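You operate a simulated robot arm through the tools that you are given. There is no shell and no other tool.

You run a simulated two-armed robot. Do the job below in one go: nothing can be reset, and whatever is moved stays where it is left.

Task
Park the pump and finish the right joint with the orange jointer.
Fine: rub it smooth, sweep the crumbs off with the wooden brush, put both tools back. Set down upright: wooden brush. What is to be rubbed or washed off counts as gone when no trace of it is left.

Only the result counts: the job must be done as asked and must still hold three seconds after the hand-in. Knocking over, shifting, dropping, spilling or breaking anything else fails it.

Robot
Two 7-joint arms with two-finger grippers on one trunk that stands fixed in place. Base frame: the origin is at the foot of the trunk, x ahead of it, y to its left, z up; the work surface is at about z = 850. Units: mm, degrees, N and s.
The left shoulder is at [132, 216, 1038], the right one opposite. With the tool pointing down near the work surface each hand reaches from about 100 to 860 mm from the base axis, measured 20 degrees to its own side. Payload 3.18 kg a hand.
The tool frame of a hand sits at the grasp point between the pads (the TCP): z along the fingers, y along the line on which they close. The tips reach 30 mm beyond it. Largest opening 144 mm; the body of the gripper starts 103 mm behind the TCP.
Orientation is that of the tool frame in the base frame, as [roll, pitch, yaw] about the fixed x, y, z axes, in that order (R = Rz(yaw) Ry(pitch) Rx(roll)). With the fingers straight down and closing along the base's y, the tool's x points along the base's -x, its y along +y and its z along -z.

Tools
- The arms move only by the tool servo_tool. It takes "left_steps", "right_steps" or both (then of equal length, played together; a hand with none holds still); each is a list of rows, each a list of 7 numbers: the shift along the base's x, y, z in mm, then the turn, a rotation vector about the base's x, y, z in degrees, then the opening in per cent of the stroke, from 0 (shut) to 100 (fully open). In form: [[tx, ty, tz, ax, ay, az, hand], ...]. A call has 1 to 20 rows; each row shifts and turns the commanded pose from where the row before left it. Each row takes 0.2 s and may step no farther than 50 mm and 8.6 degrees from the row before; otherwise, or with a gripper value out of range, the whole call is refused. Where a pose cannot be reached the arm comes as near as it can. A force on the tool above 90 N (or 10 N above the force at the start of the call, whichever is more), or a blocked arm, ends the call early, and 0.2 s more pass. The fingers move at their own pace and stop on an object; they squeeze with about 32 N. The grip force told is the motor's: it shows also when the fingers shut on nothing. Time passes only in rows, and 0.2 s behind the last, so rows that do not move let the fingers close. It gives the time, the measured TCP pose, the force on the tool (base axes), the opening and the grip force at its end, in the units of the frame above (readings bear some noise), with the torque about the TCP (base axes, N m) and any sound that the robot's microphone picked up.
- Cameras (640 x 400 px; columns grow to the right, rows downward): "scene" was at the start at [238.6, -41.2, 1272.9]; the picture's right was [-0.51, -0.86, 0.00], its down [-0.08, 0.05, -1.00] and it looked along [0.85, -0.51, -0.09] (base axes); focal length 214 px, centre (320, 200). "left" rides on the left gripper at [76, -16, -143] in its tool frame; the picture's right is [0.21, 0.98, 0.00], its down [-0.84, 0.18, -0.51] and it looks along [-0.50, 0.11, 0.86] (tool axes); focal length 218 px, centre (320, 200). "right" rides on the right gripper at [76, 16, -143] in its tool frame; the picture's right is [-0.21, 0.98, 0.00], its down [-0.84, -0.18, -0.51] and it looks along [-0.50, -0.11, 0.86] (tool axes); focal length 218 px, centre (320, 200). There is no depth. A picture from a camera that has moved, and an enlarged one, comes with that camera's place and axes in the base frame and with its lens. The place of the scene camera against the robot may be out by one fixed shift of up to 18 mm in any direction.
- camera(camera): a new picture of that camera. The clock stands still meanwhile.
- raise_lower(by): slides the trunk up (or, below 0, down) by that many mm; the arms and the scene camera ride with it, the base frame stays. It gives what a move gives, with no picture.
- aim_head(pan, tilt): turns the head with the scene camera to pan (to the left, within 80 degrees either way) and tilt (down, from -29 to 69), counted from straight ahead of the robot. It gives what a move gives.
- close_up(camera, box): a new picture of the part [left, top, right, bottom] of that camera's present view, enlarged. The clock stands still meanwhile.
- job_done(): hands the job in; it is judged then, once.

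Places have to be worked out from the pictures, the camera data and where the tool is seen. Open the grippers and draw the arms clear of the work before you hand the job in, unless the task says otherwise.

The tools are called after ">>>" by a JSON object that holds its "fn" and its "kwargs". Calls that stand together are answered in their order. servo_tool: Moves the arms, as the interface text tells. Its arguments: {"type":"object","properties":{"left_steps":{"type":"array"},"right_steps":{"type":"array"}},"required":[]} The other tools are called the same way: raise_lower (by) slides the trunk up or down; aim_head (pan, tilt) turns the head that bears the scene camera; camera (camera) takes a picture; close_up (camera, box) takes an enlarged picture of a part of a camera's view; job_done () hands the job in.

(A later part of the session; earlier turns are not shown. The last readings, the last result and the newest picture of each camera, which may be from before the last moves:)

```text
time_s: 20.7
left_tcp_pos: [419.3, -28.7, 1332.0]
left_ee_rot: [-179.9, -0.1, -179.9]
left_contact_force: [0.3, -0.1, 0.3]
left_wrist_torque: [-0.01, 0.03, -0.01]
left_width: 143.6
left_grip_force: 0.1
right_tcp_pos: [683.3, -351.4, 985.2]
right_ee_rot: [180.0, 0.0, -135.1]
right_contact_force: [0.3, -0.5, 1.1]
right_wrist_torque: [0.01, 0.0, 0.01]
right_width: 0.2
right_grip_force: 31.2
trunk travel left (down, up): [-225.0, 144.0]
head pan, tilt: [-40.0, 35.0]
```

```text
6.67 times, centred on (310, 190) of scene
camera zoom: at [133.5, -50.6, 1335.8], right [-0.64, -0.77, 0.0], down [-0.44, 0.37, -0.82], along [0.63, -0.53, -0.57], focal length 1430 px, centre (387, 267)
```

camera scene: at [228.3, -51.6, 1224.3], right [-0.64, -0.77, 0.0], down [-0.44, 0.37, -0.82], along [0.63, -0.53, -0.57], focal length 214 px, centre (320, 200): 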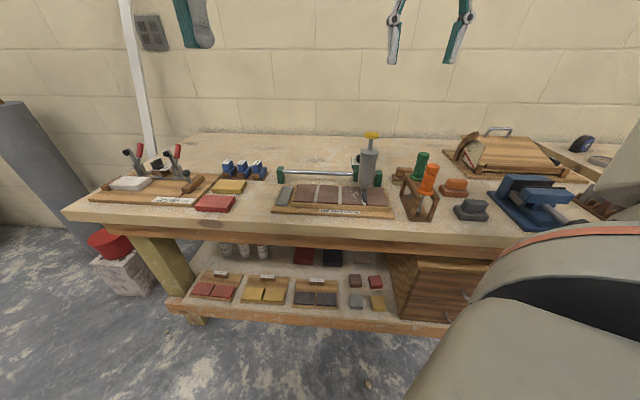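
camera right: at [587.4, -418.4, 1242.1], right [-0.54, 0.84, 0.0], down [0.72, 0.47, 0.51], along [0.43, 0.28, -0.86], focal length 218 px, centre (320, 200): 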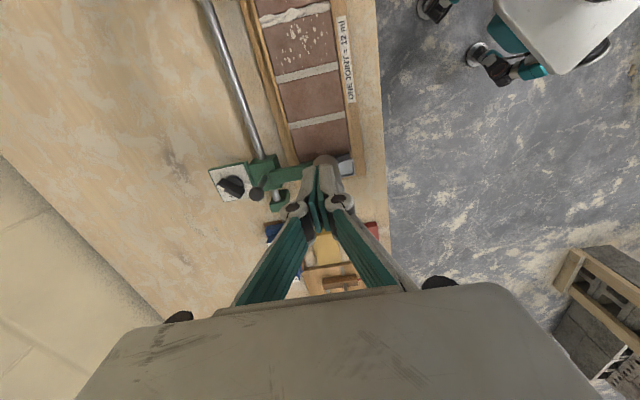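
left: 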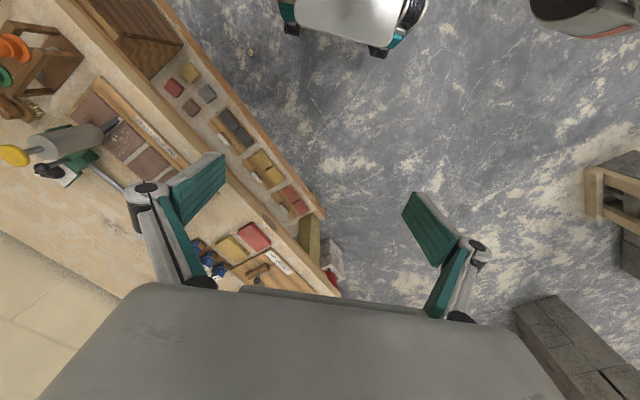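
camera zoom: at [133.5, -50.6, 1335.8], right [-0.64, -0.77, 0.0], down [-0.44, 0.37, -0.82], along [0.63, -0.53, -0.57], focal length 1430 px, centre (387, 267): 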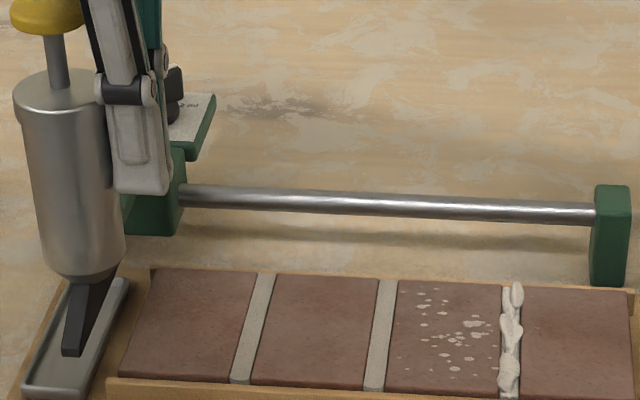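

The nozzle is now over the tray. I check how much gap to the left bracket is left before deciding whether to push further.

>>> {"fn": "close_up", "kwargs": {"camera": "scene", "box": [265, 140, 335, 220]}}

>>> {"fn": "close_up", "kwargs": {"camera": "right", "box": [200, 60, 440, 260]}}

```text
5.00 times, centred on (300, 180) of scene
camera zoom: at [133.5, -50.6, 1335.8], right [-0.64, -0.77, 0.0], down [-0.44, 0.37, -0.82], along [0.63, -0.53, -0.57], focal length 1072 px, centre (420, 300)
```

zoom: 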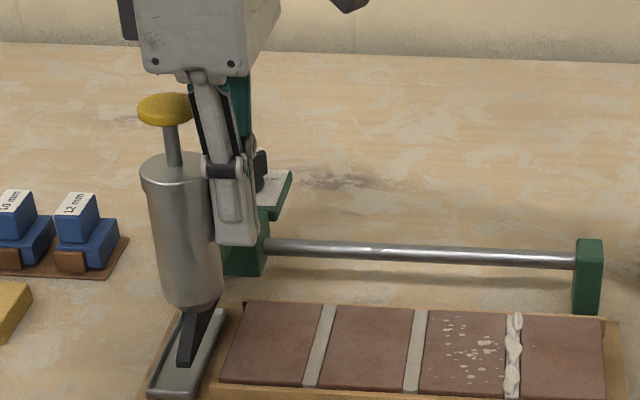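

```text
2.00 times, centred on (320, 160) of right
camera zoom: at [617.7, -393.7, 1127.9], right [-0.54, 0.84, 0.0], down [0.72, 0.47, 0.51], along [0.43, 0.28, -0.86], focal length 436 px, centre (320, 280)
```

zoom: 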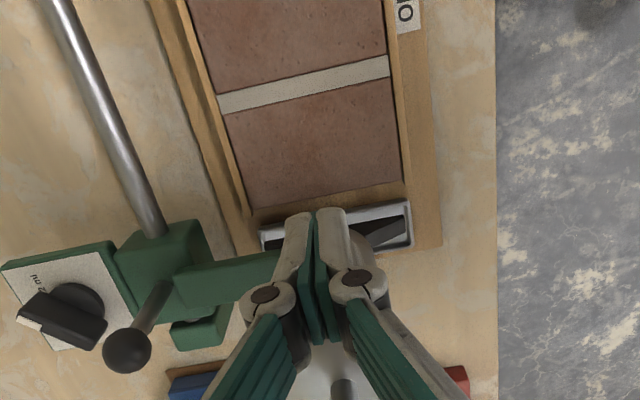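

The ball is at s≈273, a few mm short of the expected stop and of the tray's middle. I nudge further in 2 mm steps watching the force.

>>> {"fn": "servo_tool", "kwargs": {"right_steps": [[1.4, 1.4, 0, 0, 0, 0, 0], [1.4, 1.4, 0, 0, 0, 0, 0], [1.4, 1.4, 0, 0, 0, 0, 0]]}}

>>> {"fn": "servo_tool", "kwargs": {"right_steps": [[0.7, 0.7, 0, 0, 0, 0, 0], [0.7, 0.7, 0, 0, 0, 0, 0]]}}

>>> {"fn": "close_up", "kwargs": {"camera": "right", "box": [200, 60, 440, 260]}}

>>> {"fn": "close_up", "kwargs": {"camera": "scene", "box": [265, 140, 335, 220]}}

```text
time_s: 21.5
left_tcp_pos: [418.0, -27.7, 1331.7]
left_ee_rot: [-179.9, 0.0, -179.8]
left_contact_force: [-0.7, -0.1, -0.5]
left_wrist_torque: [0.04, 0.04, -0.01]
left_width: 144.0
left_grip_force: 0.0
right_tcp_pos: [686.5, -347.5, 985.1]
right_ee_rot: [180.0, -0.1, -135.2]
right_contact_force: [-0.1, 0.2, 0.4]
right_wrist_torque: [-0.05, 0.01, -0.01]
right_width: 0.0
right_grip_force: 30.8
trunk travel left (down, up): [-225.0, 144.0]
head pan, tilt: [-40.0, 35.0]
```

```text
time_s: 22.1
left_tcp_pos: [417.4, -29.4, 1332.0]
left_ee_rot: [-179.9, 0.1, -179.9]
left_contact_force: [-1.1, -0.8, 0.3]
left_wrist_torque: [0.04, -0.01, 0.01]
left_width: 144.0
left_grip_force: 0.1
right_tcp_pos: [686.8, -347.5, 985.3]
right_ee_rot: [180.0, -0.1, -135.1]
right_contact_force: [-4.6, -3.4, -0.8]
right_wrist_torque: [0.06, -0.13, 0.05]
right_width: 0.0
right_grip_force: 30.8
trunk travel left (down, up): [-225.0, 144.0]
head pan, tilt: [-40.0, 35.0]
```

```text
2.00 times, centred on (320, 160) of right
camera zoom: at [622.4, -388.8, 1128.0], right [-0.54, 0.84, 0.0], down [0.72, 0.47, 0.51], along [0.43, 0.28, -0.86], focal length 436 px, centre (320, 280)
```

zoom: 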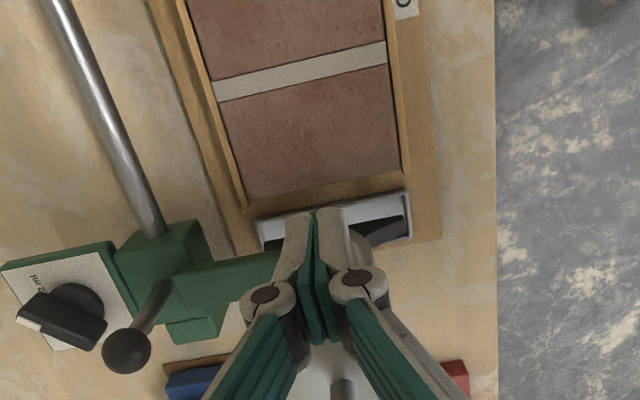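

```text
5.00 times, centred on (300, 180) of scene
camera zoom: at [132.7, -51.0, 1335.9], right [-0.64, -0.77, 0.0], down [-0.44, 0.37, -0.82], along [0.63, -0.53, -0.57], focal length 1072 px, centre (420, 300)
```

zoom: 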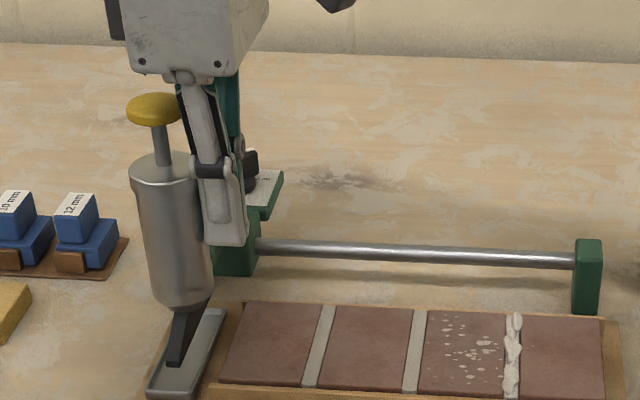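

The carriage has met the stop (about 6 N, no further motion) with the nozzle over the tray: pump parked. I back off, rise, turn back to yaw 180 and go above the orange jointer.

>>> {"fn": "servo_tool", "kwargs": {"right_steps": [[-6, -6, 0, 0, 0, 0, 0], [-8, -8, 0, 0, 0, 0, 0], [-4, -4, 30, 0, 0, 0, 0], [0, 0, 45, 0, 0, 0, 0], [0, 0, 45, 0, 0, 0, 0], [0, 0, 45, 0, 0, 0, 0], [-30, -20, 20, 0, 0, -7.5, 50], [-35, -25, 20, 0, 0, -7.5, 50], [-35, -30, 0, 0, 0, -7.5, 50], [-35, -30, 0, 0, 0, -7.5, 50], [-35, -30, 0, 0, 0, -7.5, 50], [-35, -30, 0, 0, 0, -7.5, 50]]}}

>>> {"fn": "camera", "kwargs": {"camera": "right"}}

>>> {"fn": "camera", "kwargs": {"camera": "scene"}}

```text
time_s: 24.7
left_tcp_pos: [417.7, -28.8, 1332.2]
left_ee_rot: [-179.9, 0.2, -179.9]
left_contact_force: [-0.1, -0.2, 0.7]
left_wrist_torque: [0.02, -0.03, 0.03]
left_width: 143.9
left_grip_force: 0.1
right_tcp_pos: [462.0, -528.3, 1179.3]
right_ee_rot: [179.8, 0.0, 179.8]
right_contact_force: [-0.3, 0.1, -0.1]
right_wrist_torque: [0.0, -0.03, -0.02]
right_width: 72.4
right_grip_force: 0.0
right hand out of reach, approached as far as the arm can: row 6
trunk travel left (down, up): [-225.0, 144.0]
head pan, tilt: [-40.0, 35.0]
```

```text
taken
camera right: at [387.0, -512.4, 1321.8], right [0.21, 0.98, 0.0], down [0.84, -0.18, 0.51], along [0.5, -0.11, -0.86], focal length 218 px, centre (320, 200)
```

right: 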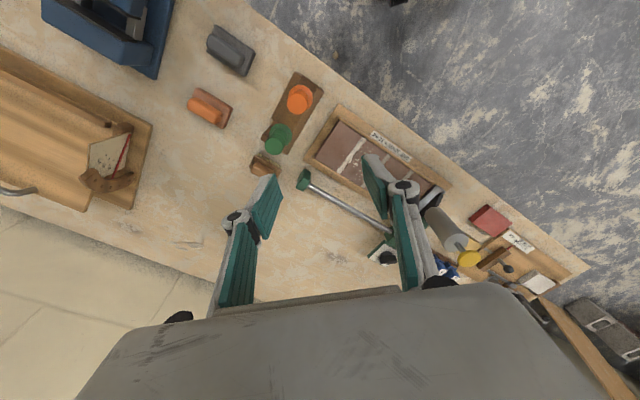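

```text
taken
camera scene: at [132.0, -50.6, 1336.2], right [-0.64, -0.77, 0.0], down [-0.44, 0.37, -0.82], along [0.63, -0.53, -0.57], focal length 214 px, centre (320, 200)
```

scene: 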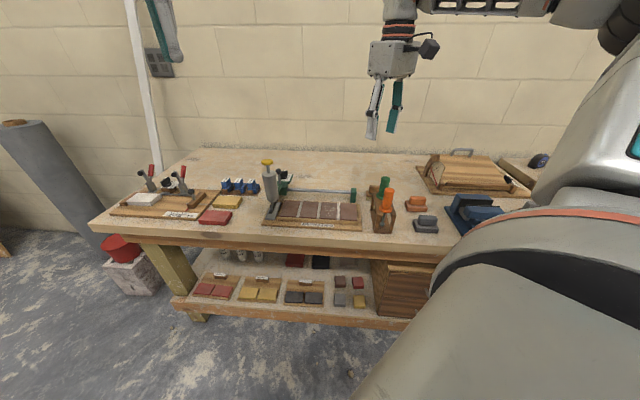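

The pump stays parked. I lower the trunk back to its normal height (hand goes to about z=1079, above everything here) and take close-ups of rack, joint and brush.

>>> {"fn": "raise_lower", "kwargs": {"by": -100}}

>>> {"fn": "close_up", "kwargs": {"camera": "right", "box": [160, 20, 420, 180]}}

>>> {"fn": "close_up", "kwargs": {"camera": "scene", "box": [280, 150, 480, 260]}}

>>> {"fn": "camera", "kwargs": {"camera": "right"}}

```text
time_s: 26.0
left_tcp_pos: [416.4, -27.4, 1233.3]
left_ee_rot: [-180.0, 0.2, -179.8]
left_contact_force: [-0.5, -0.7, 0.0]
left_wrist_torque: [-0.02, -0.1, 0.0]
left_width: 143.8
left_grip_force: 0.0
right_tcp_pos: [463.5, -530.4, 1080.7]
right_ee_rot: [180.0, 0.3, -180.0]
right_contact_force: [0.0, -1.0, 0.5]
right_wrist_torque: [-0.03, -0.08, -0.03]
right_width: 72.0
right_grip_force: 0.0
trunk travel left (down, up): [-125.0, 244.0]
head pan, tilt: [-40.0, 35.0]
```

```text
2.46 times, centred on (290, 100) of right
camera zoom: at [386.4, -512.3, 1223.2], right [0.21, 0.98, 0.0], down [0.84, -0.18, 0.51], along [0.5, -0.11, -0.86], focal length 537 px, centre (394, 446)
```

zoom: 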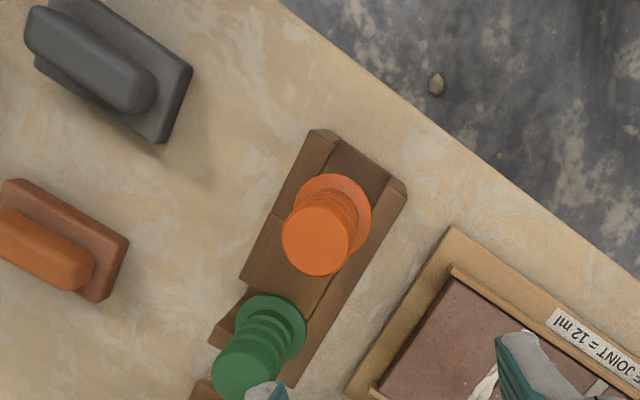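

```text
3.20 times, centred on (380, 205) of scene
camera zoom: at [225.5, -50.3, 1225.6], right [-0.64, -0.77, 0.0], down [-0.44, 0.37, -0.82], along [0.63, -0.53, -0.57], focal length 686 px, centre (128, 184)
```

zoom: 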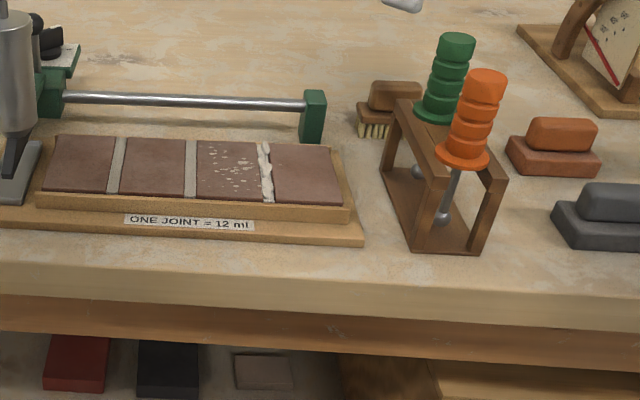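

```text
taken
camera right: at [386.4, -512.3, 1223.2], right [0.21, 0.98, 0.0], down [0.84, -0.18, 0.51], along [0.5, -0.11, -0.86], focal length 218 px, centre (320, 200)
```

right: 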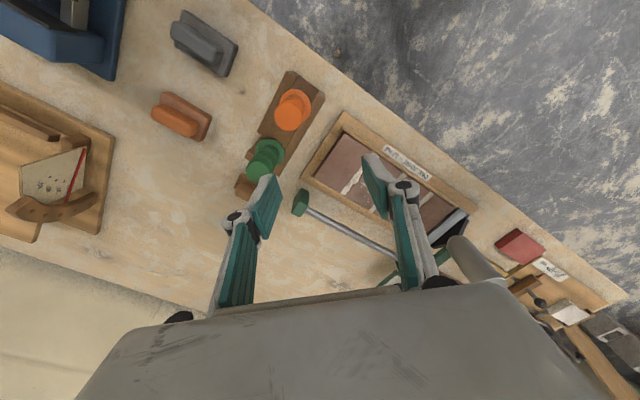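

The orange handle axis is at (417.4,-551), with its flange at z≈923 and top at 1002. I turn to yaw -135 (fingers closing along the joint direction) over it, keeping height.

>>> {"fn": "servo_tool", "kwargs": {"right_steps": [[-7.7, -3.4, 0, 0, 0, 7.5, 40], [-7.7, -3.4, 0, 0, 0, 7.5, 40], [-7.7, -3.4, 0, 0, 0, 7.5, 40], [-7.7, -3.4, 0, 0, 0, 7.5, 40], [-7.7, -3.4, 0, 0, 0, 7.5, 36], [-7.6, -3.4, 0, 0, 0, 7.5, 36], [0, 0, 0, 0, 0, 0, 36]]}}

>>> {"fn": "camera", "kwargs": {"camera": "right"}}

```text
time_s: 27.6
left_tcp_pos: [418.6, -28.1, 1232.5]
left_ee_rot: [-179.8, -0.1, -179.9]
left_contact_force: [0.2, 0.6, -0.3]
left_wrist_torque: [0.0, 0.03, 0.02]
left_width: 144.0
left_grip_force: 0.0
right_tcp_pos: [417.8, -549.0, 1078.8]
right_ee_rot: [179.9, -0.1, -135.0]
right_contact_force: [-0.2, -0.9, -0.7]
right_wrist_torque: [-0.01, -0.01, 0.0]
right_width: 51.7
right_grip_force: 0.0
trunk travel left (down, up): [-125.0, 244.0]
head pan, tilt: [-40.0, 35.0]
```

```text
taken
camera right: at [353.8, -591.8, 1221.1], right [-0.54, 0.84, 0.0], down [0.72, 0.47, 0.51], along [0.42, 0.28, -0.86], focal length 218 px, centre (320, 200)
```

right: 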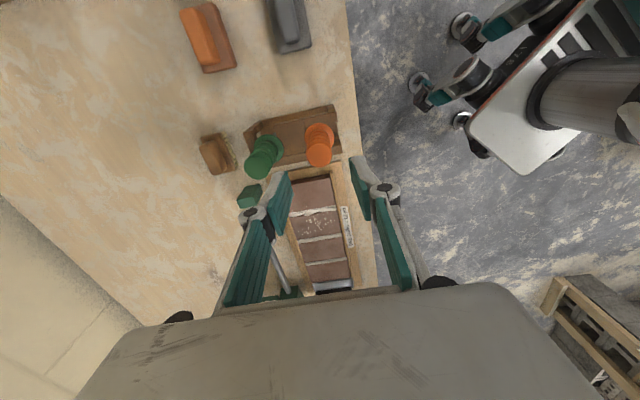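

Reached cleanly. I zoom in to refine the orange handle axis and see the rack slot.

>>> {"fn": "close_up", "kwargs": {"camera": "right", "box": [230, 90, 370, 210]}}

```text
3.33 times, centred on (300, 150) of right
camera zoom: at [353.8, -591.8, 1221.1], right [-0.54, 0.84, 0.0], down [0.72, 0.47, 0.51], along [0.42, 0.28, -0.86], focal length 728 px, centre (387, 367)
```

zoom: 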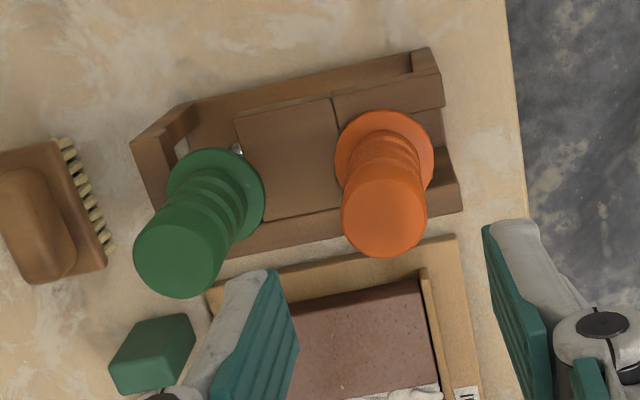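

The axis is confirmed at (416.5,-551). I descend around the handle to z≈966 and close.

>>> {"fn": "servo_tool", "kwargs": {"right_steps": [[-1, -2, -25, 0, 0, 0, 36], [0, 0, -25, 0, 0, 0, 36], [0, 0, -25, 0, 0, 0, 36], [0, 0, -20, 0, 0, 0, 36], [0, 0, -16, 0, 0, 0, 36]]}}

>>> {"fn": "camera", "kwargs": {"camera": "right"}}

>>> {"fn": "close_up", "kwargs": {"camera": "scene", "box": [370, 100, 490, 240]}}

```text
time_s: 28.8
left_tcp_pos: [418.2, -28.3, 1231.7]
left_ee_rot: [-180.0, -0.1, -179.9]
left_contact_force: [0.0, -1.1, 0.1]
left_wrist_torque: [0.03, -0.03, 0.0]
left_width: 144.1
left_grip_force: 0.0
right_tcp_pos: [416.8, -553.7, 967.4]
right_ee_rot: [180.0, 0.0, -135.1]
right_contact_force: [0.5, -0.8, -0.2]
right_wrist_torque: [0.0, 0.02, 0.02]
right_width: 52.0
right_grip_force: 0.1
trunk travel left (down, up): [-125.0, 244.0]
head pan, tilt: [-40.0, 35.0]
```

```text
taken
camera right: at [352.6, -594.3, 1109.9], right [-0.54, 0.84, 0.0], down [0.72, 0.47, 0.51], along [0.43, 0.28, -0.86], focal length 218 px, centre (320, 200)
```

right: 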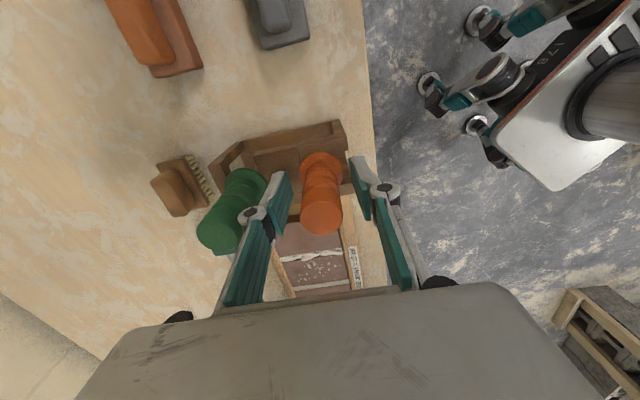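

```text
2.86 times, centred on (430, 170) of scene
camera zoom: at [227.5, -50.8, 1224.7], right [-0.64, -0.77, 0.0], down [-0.44, 0.37, -0.82], along [0.63, -0.53, -0.57], focal length 613 px, centre (6, 286)
```

zoom: 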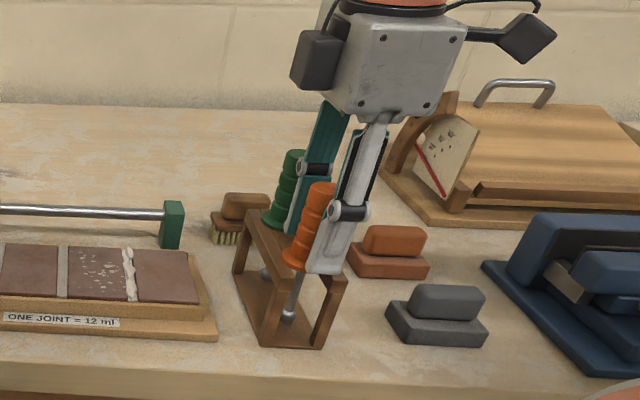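

In the wrist view the handle mid-point (321,192) coincides with the TCP projection (319,190), so it is centred. I close on it.

>>> {"fn": "servo_tool", "kwargs": {"right_steps": [[0, 1.5, 0, 0, 0, 0, 20], [0, 0, 0, 0, 0, 0, 5], [0, 0, 0, 0, 0, 0, 0], [0, 0, 0, 0, 0, 0, 0]]}}

>>> {"fn": "close_up", "kwargs": {"camera": "right", "box": [220, 100, 440, 270]}}

```text
time_s: 29.8
left_tcp_pos: [418.2, -26.9, 1232.4]
left_ee_rot: [-179.9, 0.1, -179.9]
left_contact_force: [0.1, 0.4, -0.2]
left_wrist_torque: [-0.01, -0.02, 0.0]
left_width: 144.2
left_grip_force: 0.0
right_tcp_pos: [416.2, -549.7, 967.8]
right_ee_rot: [-179.9, -0.1, -135.1]
right_contact_force: [0.2, -0.4, 1.0]
right_wrist_torque: [0.0, -0.02, -0.03]
right_width: 26.9
right_grip_force: 31.8
trunk travel left (down, up): [-125.0, 244.0]
head pan, tilt: [-40.0, 35.0]
```

```text
2.35 times, centred on (330, 185) of right
camera zoom: at [352.5, -592.4, 1110.3], right [-0.54, 0.84, 0.0], down [0.72, 0.47, 0.51], along [0.43, 0.28, -0.86], focal length 514 px, centre (296, 235)
```

zoom: 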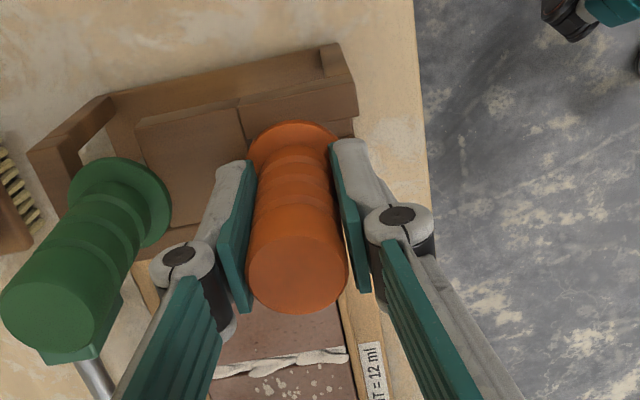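

Handle gripped at 27 mm with TCP at about (416.3,-550.5,967.6) — I note that for the return. I lift straight up 70 mm.

>>> {"fn": "servo_tool", "kwargs": {"right_steps": [[0, 0, 5, 0, 0, 0, 0], [0, 0, 10, 0, 0, 0, 0], [0, 0, 15, 0, 0, 0, 0], [0, 0, 20, 0, 0, 0, 0], [0, 0, 25, 0, 0, 0, 0]]}}

>>> {"fn": "close_up", "kwargs": {"camera": "scene", "box": [370, 100, 490, 240]}}

>>> {"fn": "close_up", "kwargs": {"camera": "right", "box": [220, 100, 440, 270]}}

```text
time_s: 31.0
left_tcp_pos: [417.5, -27.5, 1232.2]
left_ee_rot: [-179.9, 0.1, -179.9]
left_contact_force: [0.6, 0.6, 0.6]
left_wrist_torque: [0.01, -0.02, 0.01]
left_width: 144.0
left_grip_force: 0.1
right_tcp_pos: [416.7, -551.4, 1043.1]
right_ee_rot: [179.9, 0.0, -135.0]
right_contact_force: [0.7, 0.2, -1.6]
right_wrist_torque: [0.0, -0.02, 0.02]
right_width: 27.0
right_grip_force: 32.0
trunk travel left (down, up): [-125.0, 244.0]
head pan, tilt: [-40.0, 35.0]
```

```text
2.86 times, centred on (430, 170) of scene
camera zoom: at [226.9, -50.6, 1224.9], right [-0.64, -0.77, 0.0], down [-0.44, 0.37, -0.82], along [0.63, -0.53, -0.57], focal length 613 px, centre (6, 286)
```

zoom: 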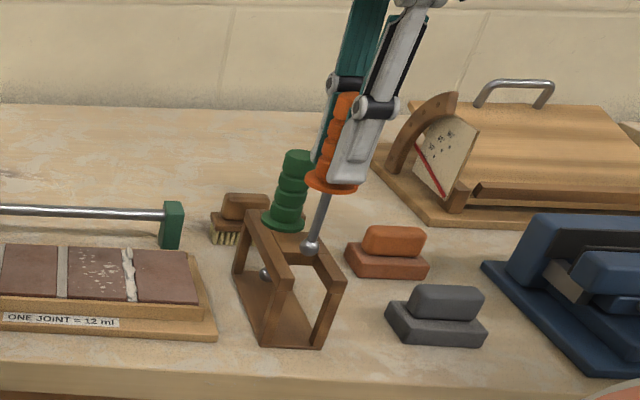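

```text
2.35 times, centred on (330, 185) of right
camera zoom: at [352.2, -592.3, 1185.9], right [-0.54, 0.84, 0.0], down [0.72, 0.47, 0.51], along [0.43, 0.28, -0.86], focal length 514 px, centre (296, 235)
```

zoom: 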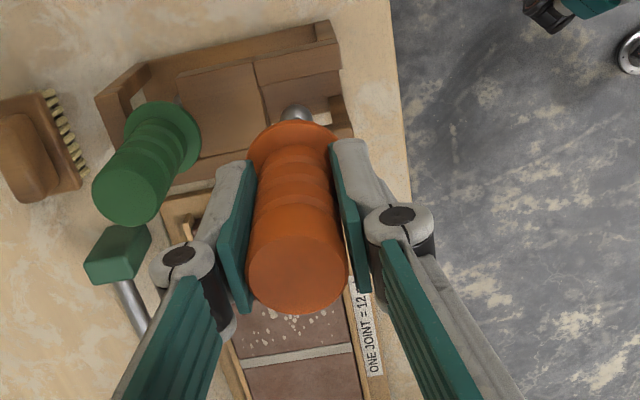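

The jointer is free; its ball tip centre is about 99 mm below the TCP. Before going to the joint, I use the left wrist camera and the others to measure the exposed right joint precisely.

>>> {"fn": "close_up", "kwargs": {"camera": "left", "box": [40, 60, 180, 160]}}

>>> {"fn": "close_up", "kwargs": {"camera": "scene", "box": [330, 180, 430, 240]}}

>>> {"fn": "camera", "kwargs": {"camera": "right"}}

```text
4.00 times, centred on (110, 110) of left
camera zoom: at [340.6, -44.2, 1375.2], right [-0.21, 0.98, 0.0], down [0.84, 0.18, 0.51], along [0.5, 0.11, -0.86], focal length 873 px, centre (1160, 560)
```

zoom: 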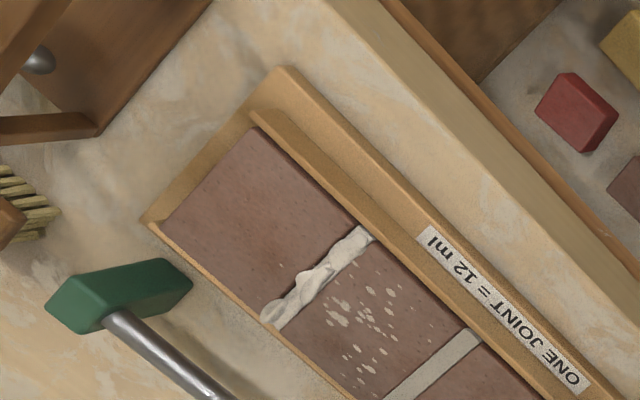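

```text
6.40 times, centred on (380, 210) of scene
camera zoom: at [226.9, -50.6, 1224.9], right [-0.64, -0.77, 0.0], down [-0.44, 0.37, -0.82], along [0.63, -0.53, -0.57], focal length 1373 px, centre (-64, 136)
```

zoom: 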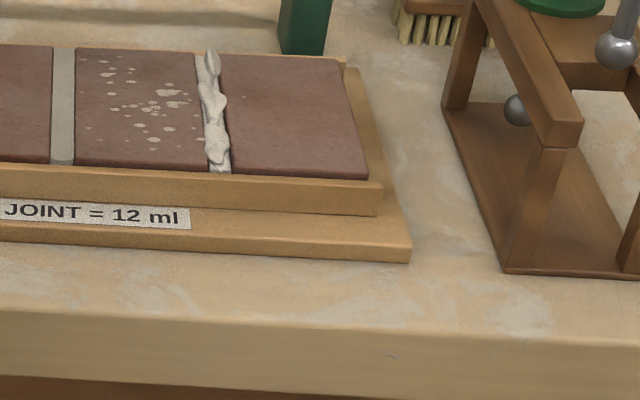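

```text
taken
camera right: at [352.2, -592.3, 1185.9], right [-0.54, 0.84, 0.0], down [0.72, 0.47, 0.51], along [0.43, 0.28, -0.86], focal length 218 px, centre (320, 200)
```

right: 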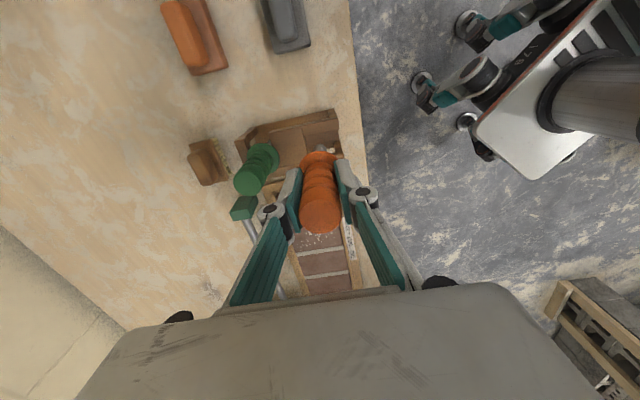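

The left camera puts the joint at s≈47–50, the right at ≈51, d from 689 to 782. I carry the jointer over mid-joint at a safe height and then align using the wrist camera that sees tip and joint together.

>>> {"fn": "servo_tool", "kwargs": {"right_steps": [[0, 0, 20, 0, 0, 0, 0], [17.3, 8.4, 0, 0, 0, 0, 0], [17.3, 8.4, 0, 0, 0, 0, 0], [17.3, 8.4, 0, 0, 0, 0, 0], [17.3, 8.4, 0, 0, 0, 0, 0], [17.3, 8.4, 0, 0, 0, 0, 0], [17.3, 8.4, 0, 0, 0, 0, 0], [17.3, 8.4, 0, 0, 0, 0, 0], [17.3, 8.4, 0, 0, 0, 0, 0]]}}

>>> {"fn": "close_up", "kwargs": {"camera": "right", "box": [220, 80, 440, 250]}}

>>> {"fn": "close_up", "kwargs": {"camera": "scene", "box": [300, 120, 440, 240]}}

>>> {"fn": "close_up", "kwargs": {"camera": "left", "box": [40, 40, 200, 180]}}

```text
time_s: 33.0
left_tcp_pos: [419.1, -28.4, 1232.8]
left_ee_rot: [-179.9, 0.0, -179.9]
left_contact_force: [0.2, 0.5, 0.0]
left_wrist_torque: [-0.01, 0.02, 0.0]
left_width: 143.8
left_grip_force: 0.0
right_tcp_pos: [556.5, -483.2, 1061.8]
right_ee_rot: [179.8, 0.0, -135.1]
right_contact_force: [-0.4, -0.1, -1.2]
right_wrist_torque: [0.01, 0.01, 0.03]
right_width: 26.9
right_grip_force: 31.5
trunk travel left (down, up): [-125.0, 244.0]
head pan, tilt: [-40.0, 35.0]
```

```text
2.35 times, centred on (330, 165) of right
camera zoom: at [492.3, -524.6, 1204.9], right [-0.54, 0.84, 0.0], down [0.72, 0.47, 0.51], along [0.43, 0.28, -0.86], focal length 514 px, centre (296, 282)
```

zoom: 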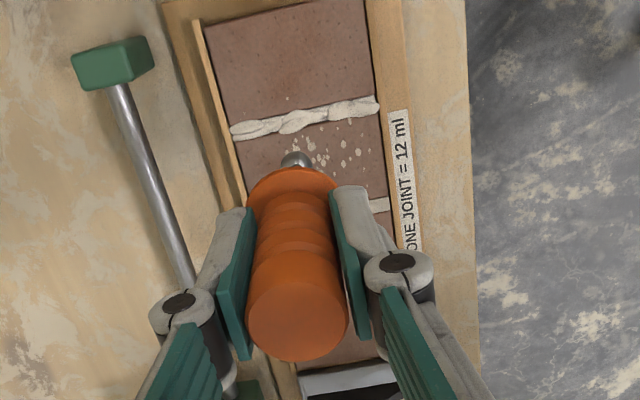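

```text
3.33 times, centred on (370, 180) of scene
camera zoom: at [227.9, -50.6, 1224.5], right [-0.64, -0.77, 0.0], down [-0.44, 0.37, -0.82], along [0.63, -0.53, -0.57], focal length 715 px, centre (153, 267)
```

zoom: 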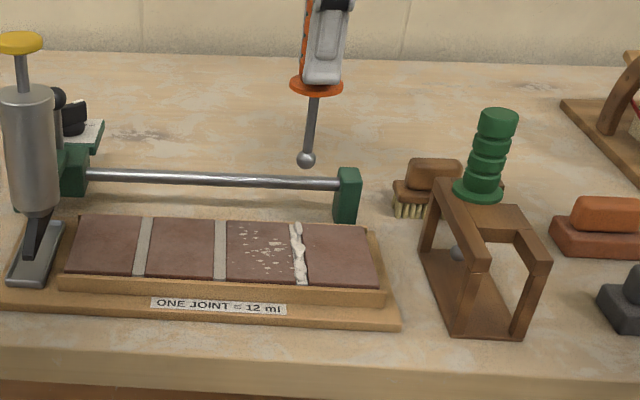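

```text
2.86 times, centred on (120, 110) of left
camera zoom: at [341.9, -44.3, 1374.4], right [-0.21, 0.98, 0.0], down [0.84, 0.18, 0.51], along [0.5, 0.11, -0.86], focal length 624 px, centre (891, 457)
```

zoom: 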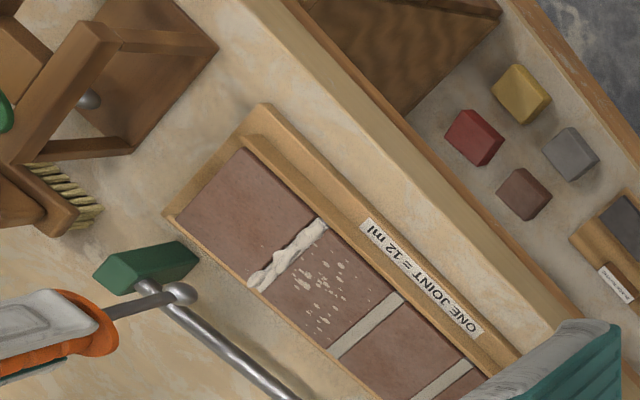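

Estimates differ by a few mm with the assumed surface height, so I'll align visually: I lower the tip to roughly 25 mm above the tiles at mid-joint and compare tip and bead directly.

>>> {"fn": "servo_tool", "kwargs": {"right_steps": [[0, 0, -15, 0, 0, 0, 0], [0, 0, -15, 0, 0, 0, 0], [0, 0, -15, 0, 0, 0, 0], [0, 0, -5, 0, 0, 0, 0]]}}

>>> {"fn": "close_up", "kwargs": {"camera": "right", "box": [270, 70, 380, 170]}}

>>> {"fn": "close_up", "kwargs": {"camera": "scene", "box": [340, 160, 420, 230]}}

>>> {"fn": "close_up", "kwargs": {"camera": "left", "box": [60, 60, 160, 150]}}

```text
time_s: 34.0
left_tcp_pos: [418.2, -28.5, 1231.4]
left_ee_rot: [-180.0, 0.0, 180.0]
left_contact_force: [0.2, 0.3, -0.3]
left_wrist_torque: [0.02, 0.02, 0.01]
left_width: 143.9
left_grip_force: 0.2
right_tcp_pos: [556.0, -483.2, 1012.3]
right_ee_rot: [179.9, 0.0, -135.1]
right_contact_force: [-0.5, 0.6, -0.6]
right_wrist_torque: [-0.02, 0.01, 0.0]
right_width: 27.1
right_grip_force: 31.8
trunk travel left (down, up): [-125.0, 244.0]
head pan, tilt: [-40.0, 35.0]
```

```text
4.00 times, centred on (325, 120) of right
camera zoom: at [491.1, -525.3, 1155.0], right [-0.54, 0.84, 0.0], down [0.72, 0.47, 0.51], along [0.43, 0.28, -0.86], focal length 873 px, centre (300, 520)
```

zoom: 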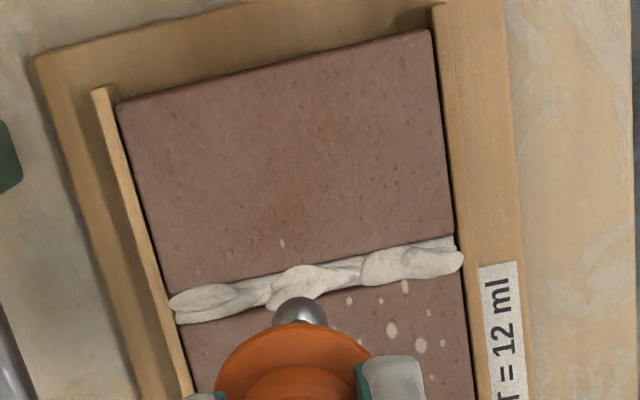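

```text
5.71 times, centred on (380, 195) of scene
camera zoom: at [227.3, -50.6, 1224.8], right [-0.64, -0.77, 0.0], down [-0.44, 0.37, -0.82], along [0.63, -0.53, -0.57], focal length 1226 px, centre (-23, 229)
```

zoom: 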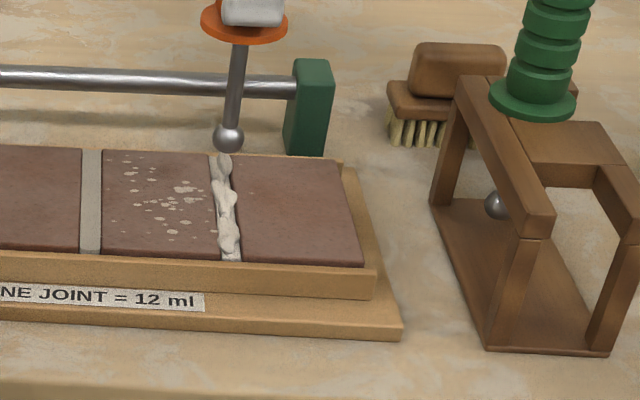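

```text
4.44 times, centred on (110, 105) of left
camera zoom: at [341.1, -44.3, 1374.9], right [-0.21, 0.98, 0.0], down [0.84, 0.18, 0.51], along [0.5, 0.11, -0.86], focal length 970 px, centre (1253, 622)
```

zoom: 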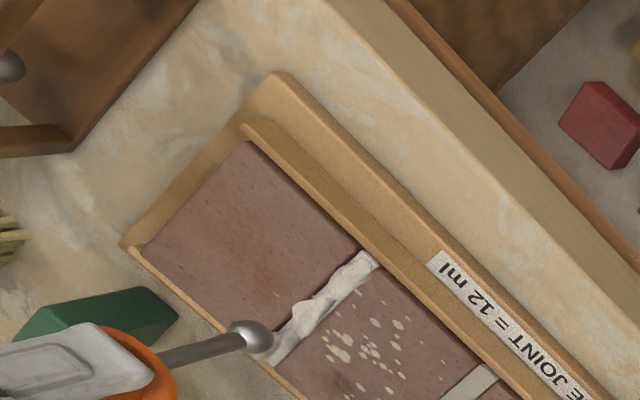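

The scene view suggests the tip is within about 1–2 mm of the joint line. I lower slowly towards contact, watching the vertical force.

>>> {"fn": "servo_tool", "kwargs": {"right_steps": [[0.4, 0.4, -4, 0, 0, 0, 0], [0, 0, -4, 0, 0, 0, 0], [0, 0, -4, 0, 0, 0, 0], [0, 0, -3, 0, 0, 0, 0]]}}

>>> {"fn": "close_up", "kwargs": {"camera": "scene", "box": [350, 175, 400, 215]}}

>>> {"fn": "close_up", "kwargs": {"camera": "left", "box": [60, 60, 160, 150]}}

>>> {"fn": "close_up", "kwargs": {"camera": "right", "box": [270, 60, 380, 160]}}

```text
time_s: 35.0
left_tcp_pos: [419.3, -28.3, 1230.9]
left_ee_rot: [-179.9, 0.0, -180.0]
left_contact_force: [1.0, -0.6, 0.0]
left_wrist_torque: [0.04, -0.02, 0.02]
left_width: 144.2
left_grip_force: 0.0
right_tcp_pos: [555.9, -483.4, 997.3]
right_ee_rot: [-179.9, -0.1, -135.1]
right_contact_force: [0.6, 0.0, -1.4]
right_wrist_torque: [0.02, -0.04, -0.01]
right_width: 26.9
right_grip_force: 32.0
trunk travel left (down, up): [-125.0, 244.0]
head pan, tilt: [-40.0, 35.0]
```

```text
10.00 times, centred on (375, 195) of scene
camera zoom: at [227.4, -50.6, 1224.8], right [-0.64, -0.77, 0.0], down [-0.44, 0.37, -0.82], along [0.63, -0.53, -0.57], focal length 2145 px, centre (-230, 250)
```

zoom: 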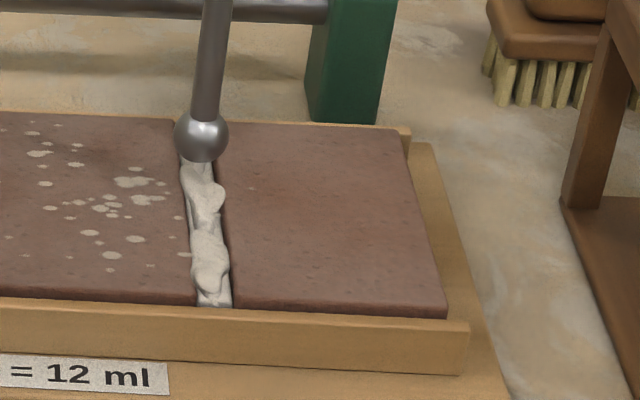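

```text
4.44 times, centred on (110, 105) of left
camera zoom: at [341.2, -44.3, 1374.9], right [-0.21, 0.98, 0.0], down [0.84, 0.18, 0.51], along [0.5, 0.11, -0.86], focal length 970 px, centre (1253, 622)
```

zoom: 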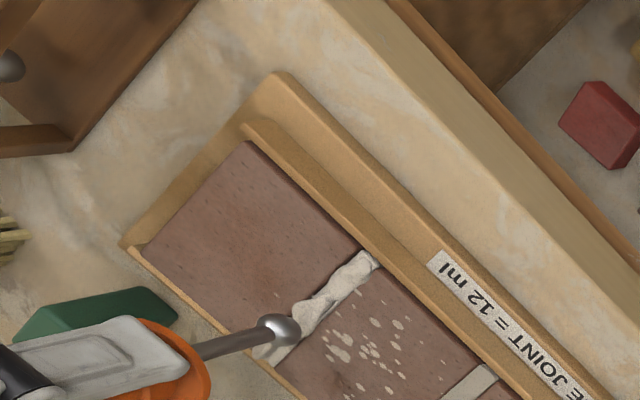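

```text
4.00 times, centred on (325, 110) of right
camera zoom: at [491.5, -524.6, 1140.5], right [-0.54, 0.84, 0.0], down [0.72, 0.47, 0.51], along [0.43, 0.28, -0.86], focal length 873 px, centre (300, 560)
```

zoom: 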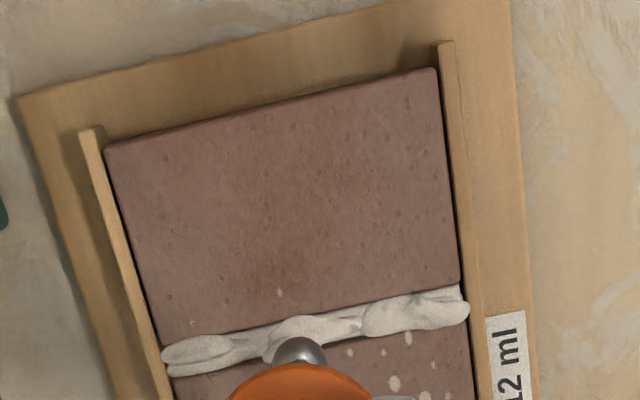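

Both views agree the tip is within about 1 mm of the joint centreline. I continue down in 2 mm steps until contact.

>>> {"fn": "servo_tool", "kwargs": {"right_steps": [[0, 0, -2, 0, 0, 0, 0], [0, 0, -2, 0, 0, 0, 0]]}}

>>> {"fn": "servo_tool", "kwargs": {"right_steps": [[0, 0, -2, 0, 0, 0, 0], [0, 0, -1, 0, 0, 0, 0]]}}

>>> {"fn": "close_up", "kwargs": {"camera": "scene", "box": [350, 175, 400, 215]}}

```text
time_s: 35.6
left_tcp_pos: [419.3, -27.3, 1232.1]
left_ee_rot: [-179.9, 0.0, -179.9]
left_contact_force: [0.4, 0.8, -0.3]
left_wrist_torque: [0.0, 0.02, -0.01]
left_width: 144.1
left_grip_force: 0.2
right_tcp_pos: [556.1, -483.3, 993.4]
right_ee_rot: [-179.9, 0.1, -135.1]
right_contact_force: [0.1, -1.3, -1.2]
right_wrist_torque: [0.0, 0.01, 0.01]
right_width: 27.1
right_grip_force: 31.5
trunk travel left (down, up): [-125.0, 244.0]
head pan, tilt: [-40.0, 35.0]
```

```text
time_s: 36.2
left_tcp_pos: [418.8, -28.3, 1232.4]
left_ee_rot: [-179.9, 0.1, -179.9]
left_contact_force: [-0.6, 0.5, 0.2]
left_wrist_torque: [0.01, 0.0, -0.04]
left_width: 143.9
left_grip_force: 0.1
right_tcp_pos: [555.9, -483.0, 991.0]
right_ee_rot: [179.9, 0.0, -135.1]
right_contact_force: [-0.2, 0.3, -0.6]
right_wrist_torque: [0.02, -0.05, 0.01]
right_width: 27.1
right_grip_force: 32.2
trunk travel left (down, up): [-125.0, 244.0]
head pan, tilt: [-40.0, 35.0]
```

```text
10.00 times, centred on (375, 195) of scene
camera zoom: at [227.3, -50.6, 1224.8], right [-0.64, -0.77, 0.0], down [-0.44, 0.37, -0.82], along [0.63, -0.53, -0.57], focal length 2145 px, centre (-230, 250)
```

zoom: 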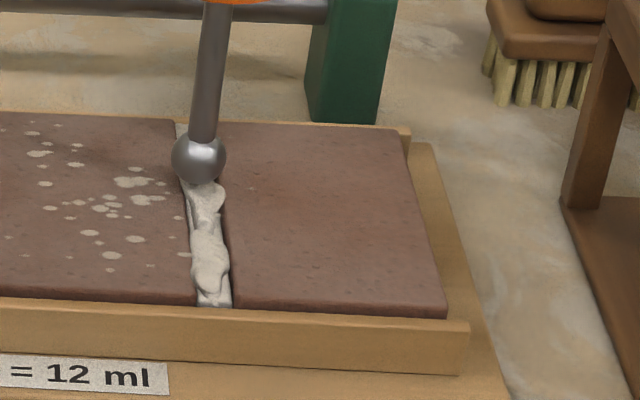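

No contact force yet and the tip looks just above the bead. I continue in 1.5 mm steps.

>>> {"fn": "servo_tool", "kwargs": {"right_steps": [[0, 0, -1.5, 0, 0, 0, 0], [0, 0, -1.5, 0, 0, 0, 0]]}}

>>> {"fn": "servo_tool", "kwargs": {"right_steps": [[0, 0, -1.5, 0, 0, 0, 0], [0, 0, -1.5, 0, 0, 0, 0]]}}

>>> {"fn": "close_up", "kwargs": {"camera": "scene", "box": [350, 175, 400, 215]}}

```text
time_s: 36.8
left_tcp_pos: [417.4, -29.2, 1231.6]
left_ee_rot: [-179.9, 0.0, -180.0]
left_contact_force: [-0.4, -0.7, -0.2]
left_wrist_torque: [-0.03, -0.03, 0.0]
left_width: 144.0
left_grip_force: 0.0
right_tcp_pos: [555.4, -482.6, 988.3]
right_ee_rot: [179.9, -0.1, -135.1]
right_contact_force: [0.4, 0.1, -1.2]
right_wrist_torque: [0.02, -0.03, 0.02]
right_width: 26.6
right_grip_force: 32.2
trunk travel left (down, up): [-125.0, 244.0]
head pan, tilt: [-40.0, 35.0]
```

```text
time_s: 37.4
left_tcp_pos: [417.6, -29.0, 1232.8]
left_ee_rot: [-179.9, 0.2, -179.9]
left_contact_force: [0.2, 0.0, -0.1]
left_wrist_torque: [0.01, 0.02, -0.01]
left_width: 144.0
left_grip_force: 0.0
right_tcp_pos: [555.6, -483.1, 986.0]
right_ee_rot: [-179.9, 0.1, -135.1]
right_contact_force: [-1.0, -1.2, 6.7]
right_wrist_torque: [-0.1, 0.06, -0.03]
right_width: 27.2
right_grip_force: 32.1
trunk travel left (down, up): [-125.0, 244.0]
head pan, tilt: [-40.0, 35.0]
```

```text
10.00 times, centred on (375, 195) of scene
camera zoom: at [226.6, -50.3, 1225.2], right [-0.64, -0.77, 0.0], down [-0.44, 0.37, -0.82], along [0.63, -0.53, -0.57], focal length 2145 px, centre (-230, 250)
```

zoom: 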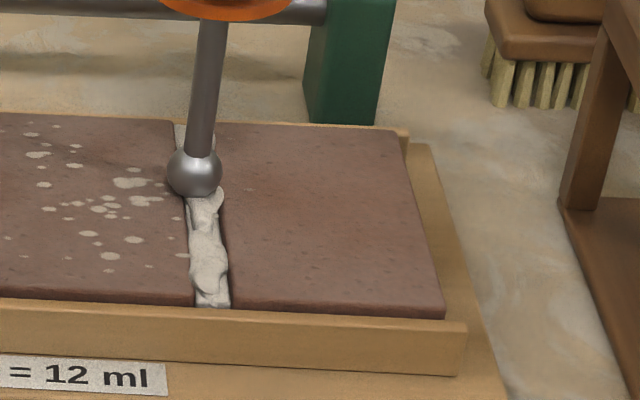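

Contact at TCP z≈986 with about 8 N. I begin rubbing: a stroke toward the far end of the joint in small steps.

>>> {"fn": "servo_tool", "kwargs": {"right_steps": [[2.5, -2.5, 0, 0, 0, 0, 0], [2.5, -2.5, 0, 0, 0, 0, 0], [2.5, -2.5, 0, 0, 0, 0, 0], [2.5, -2.5, 0, 0, 0, 0, 0], [2.5, -2.5, 0, 0, 0, 0, 0], [2.5, -2.5, 0, 0, 0, 0, 0]]}}

>>> {"fn": "close_up", "kwargs": {"camera": "scene", "box": [350, 175, 400, 215]}}

>>> {"fn": "close_up", "kwargs": {"camera": "right", "box": [270, 60, 380, 160]}}

```text
time_s: 38.8
left_tcp_pos: [418.1, -28.3, 1231.7]
left_ee_rot: [-180.0, 0.1, -179.9]
left_contact_force: [0.1, -0.1, -0.1]
left_wrist_torque: [0.0, 0.02, 0.03]
left_width: 143.9
left_grip_force: 0.1
right_tcp_pos: [570.4, -498.0, 986.1]
right_ee_rot: [180.0, 0.0, -135.1]
right_contact_force: [-3.6, -0.7, 5.4]
right_wrist_torque: [-0.05, 0.41, 0.0]
right_width: 27.4
right_grip_force: 32.1
trunk travel left (down, up): [-125.0, 244.0]
head pan, tilt: [-40.0, 35.0]
```

```text
10.00 times, centred on (375, 195) of scene
camera zoom: at [226.5, -50.2, 1225.0], right [-0.64, -0.77, 0.0], down [-0.44, 0.37, -0.82], along [0.63, -0.53, -0.57], focal length 2145 px, centre (-230, 250)
```

zoom: 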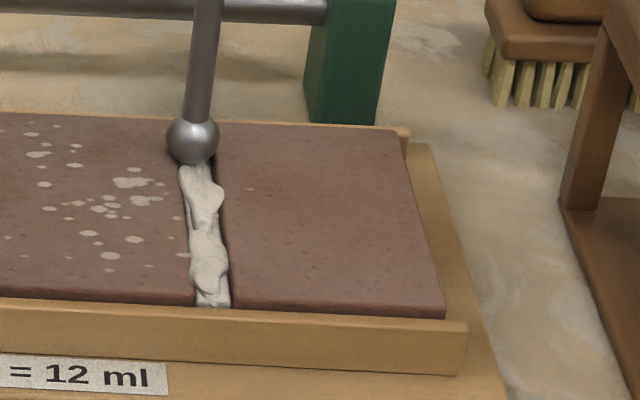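

```text
4.00 times, centred on (325, 110) of right
camera zoom: at [505.4, -539.4, 1128.0], right [-0.54, 0.84, 0.0], down [0.72, 0.47, 0.51], along [0.43, 0.28, -0.86], focal length 873 px, centre (300, 560)
```

zoom: 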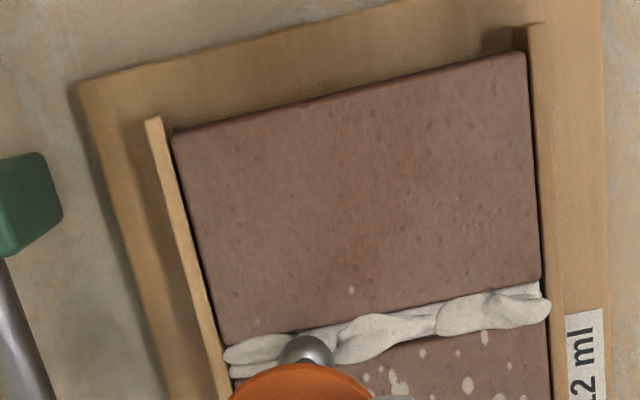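

A small side force toward -s shows the joint drifts slightly that way at the far end. I correct by about 1 mm and go on to the far end, then stroke back.

>>> {"fn": "servo_tool", "kwargs": {"right_steps": [[1.3, -3.3, 0, 0, 0, 0, 0], [2.4, -3.0, 0, 0, 0, 0, 0], [2.4, -2.7, 0, 0, 0, 0, 0], [2.4, -2.6, -0.3, 0, 0, 0, 0], [2.4, -2.6, 0, 0, 0, 0, 0]]}}

>>> {"fn": "close_up", "kwargs": {"camera": "right", "box": [270, 60, 380, 160]}}

>>> {"fn": "close_up", "kwargs": {"camera": "scene", "box": [350, 175, 400, 215]}}

```text
time_s: 40.0
left_tcp_pos: [417.4, -28.0, 1232.2]
left_ee_rot: [-180.0, 0.0, -179.9]
left_contact_force: [-0.3, 0.1, -0.3]
left_wrist_torque: [0.02, 0.0, -0.01]
left_width: 144.0
left_grip_force: 0.2
right_tcp_pos: [581.9, -511.3, 985.0]
right_ee_rot: [-180.0, 0.0, -135.1]
right_contact_force: [1.1, 0.0, -1.1]
right_wrist_torque: [0.07, -0.04, 0.01]
right_width: 27.1
right_grip_force: 32.0
trunk travel left (down, up): [-125.0, 244.0]
head pan, tilt: [-40.0, 35.0]
```

```text
4.00 times, centred on (325, 110) of right
camera zoom: at [517.2, -553.9, 1127.0], right [-0.54, 0.84, 0.0], down [0.72, 0.47, 0.51], along [0.43, 0.28, -0.86], focal length 873 px, centre (300, 560)
```

zoom: 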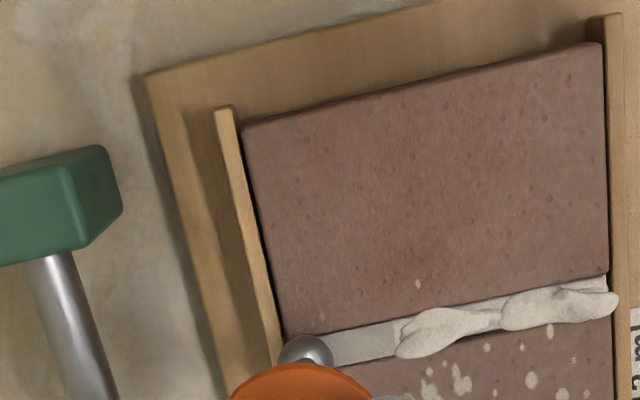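

```text
10.00 times, centred on (375, 195) of scene
camera zoom: at [227.4, -50.5, 1224.7], right [-0.64, -0.77, 0.0], down [-0.44, 0.37, -0.82], along [0.63, -0.53, -0.57], focal length 2145 px, centre (-230, 250)
```

zoom: 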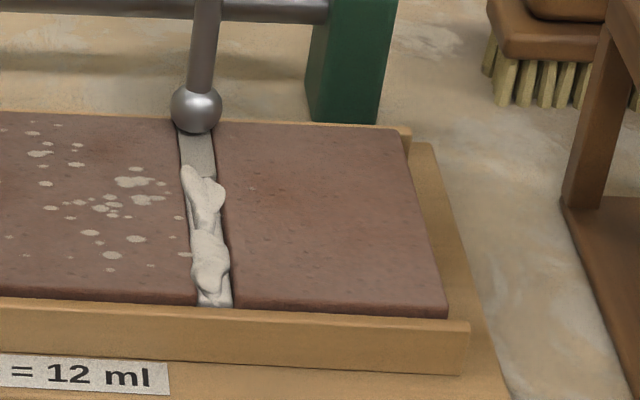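

The far third of the bead is already rubbed smooth. I stroke back toward the near end, pressing slightly more.

>>> {"fn": "servo_tool", "kwargs": {"right_steps": [[-2.75, 2.85, 0, 0, 0, 0, 0], [-2.75, 2.85, 0, 0, 0, 0, 0], [-2.75, 2.85, 0, 0, 0, 0, 0], [-2.75, 2.85, 0, 0, 0, 0, 0], [-2.75, 2.85, 0, 0, 0, 0, 0], [-2.75, 2.85, 0, 0, 0, 0, 0], [-2.75, 2.85, 0, 0, 0, 0, 0], [-2.75, 2.85, 0, 0, 0, 0, 0], [-2.75, 2.85, 0, 0, 0, 0, 0]]}}

>>> {"fn": "close_up", "kwargs": {"camera": "right", "box": [270, 60, 380, 160]}}

>>> {"fn": "close_up", "kwargs": {"camera": "scene", "box": [350, 175, 400, 215]}}

```text
time_s: 42.0
left_tcp_pos: [418.3, -28.3, 1232.7]
left_ee_rot: [-179.9, 0.1, -179.9]
left_contact_force: [-1.4, 0.4, -0.5]
left_wrist_torque: [-0.04, 0.0, -0.02]
left_width: 144.1
left_grip_force: 0.0
right_tcp_pos: [556.6, -485.6, 984.0]
right_ee_rot: [179.9, 0.0, -135.1]
right_contact_force: [-1.2, -0.8, 0.9]
right_wrist_torque: [-0.16, 0.06, -0.06]
right_width: 26.9
right_grip_force: 31.8
trunk travel left (down, up): [-125.0, 244.0]
head pan, tilt: [-40.0, 35.0]
```

```text
4.00 times, centred on (325, 110) of right
camera zoom: at [491.9, -527.7, 1127.3], right [-0.54, 0.84, 0.0], down [0.72, 0.47, 0.51], along [0.43, 0.28, -0.86], focal length 873 px, centre (300, 560)
```

zoom: 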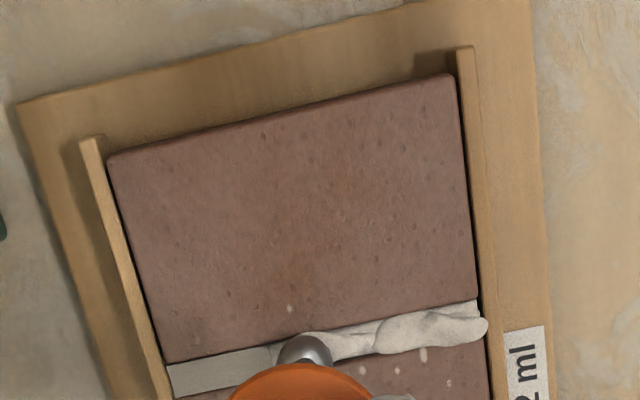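

```text
10.00 times, centred on (375, 195) of scene
camera zoom: at [227.2, -50.6, 1224.8], right [-0.64, -0.77, 0.0], down [-0.44, 0.37, -0.82], along [0.63, -0.53, -0.57], focal length 2145 px, centre (-230, 250)
```

zoom: 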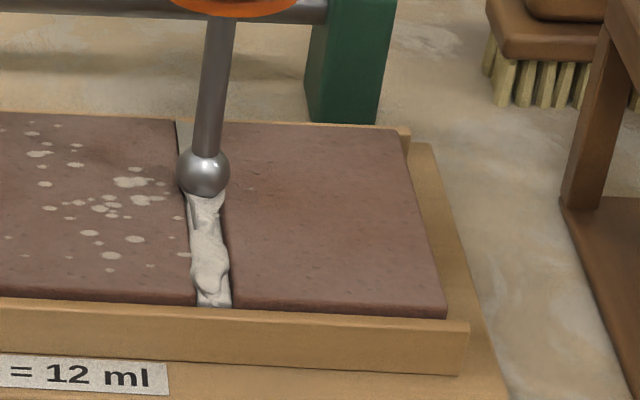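

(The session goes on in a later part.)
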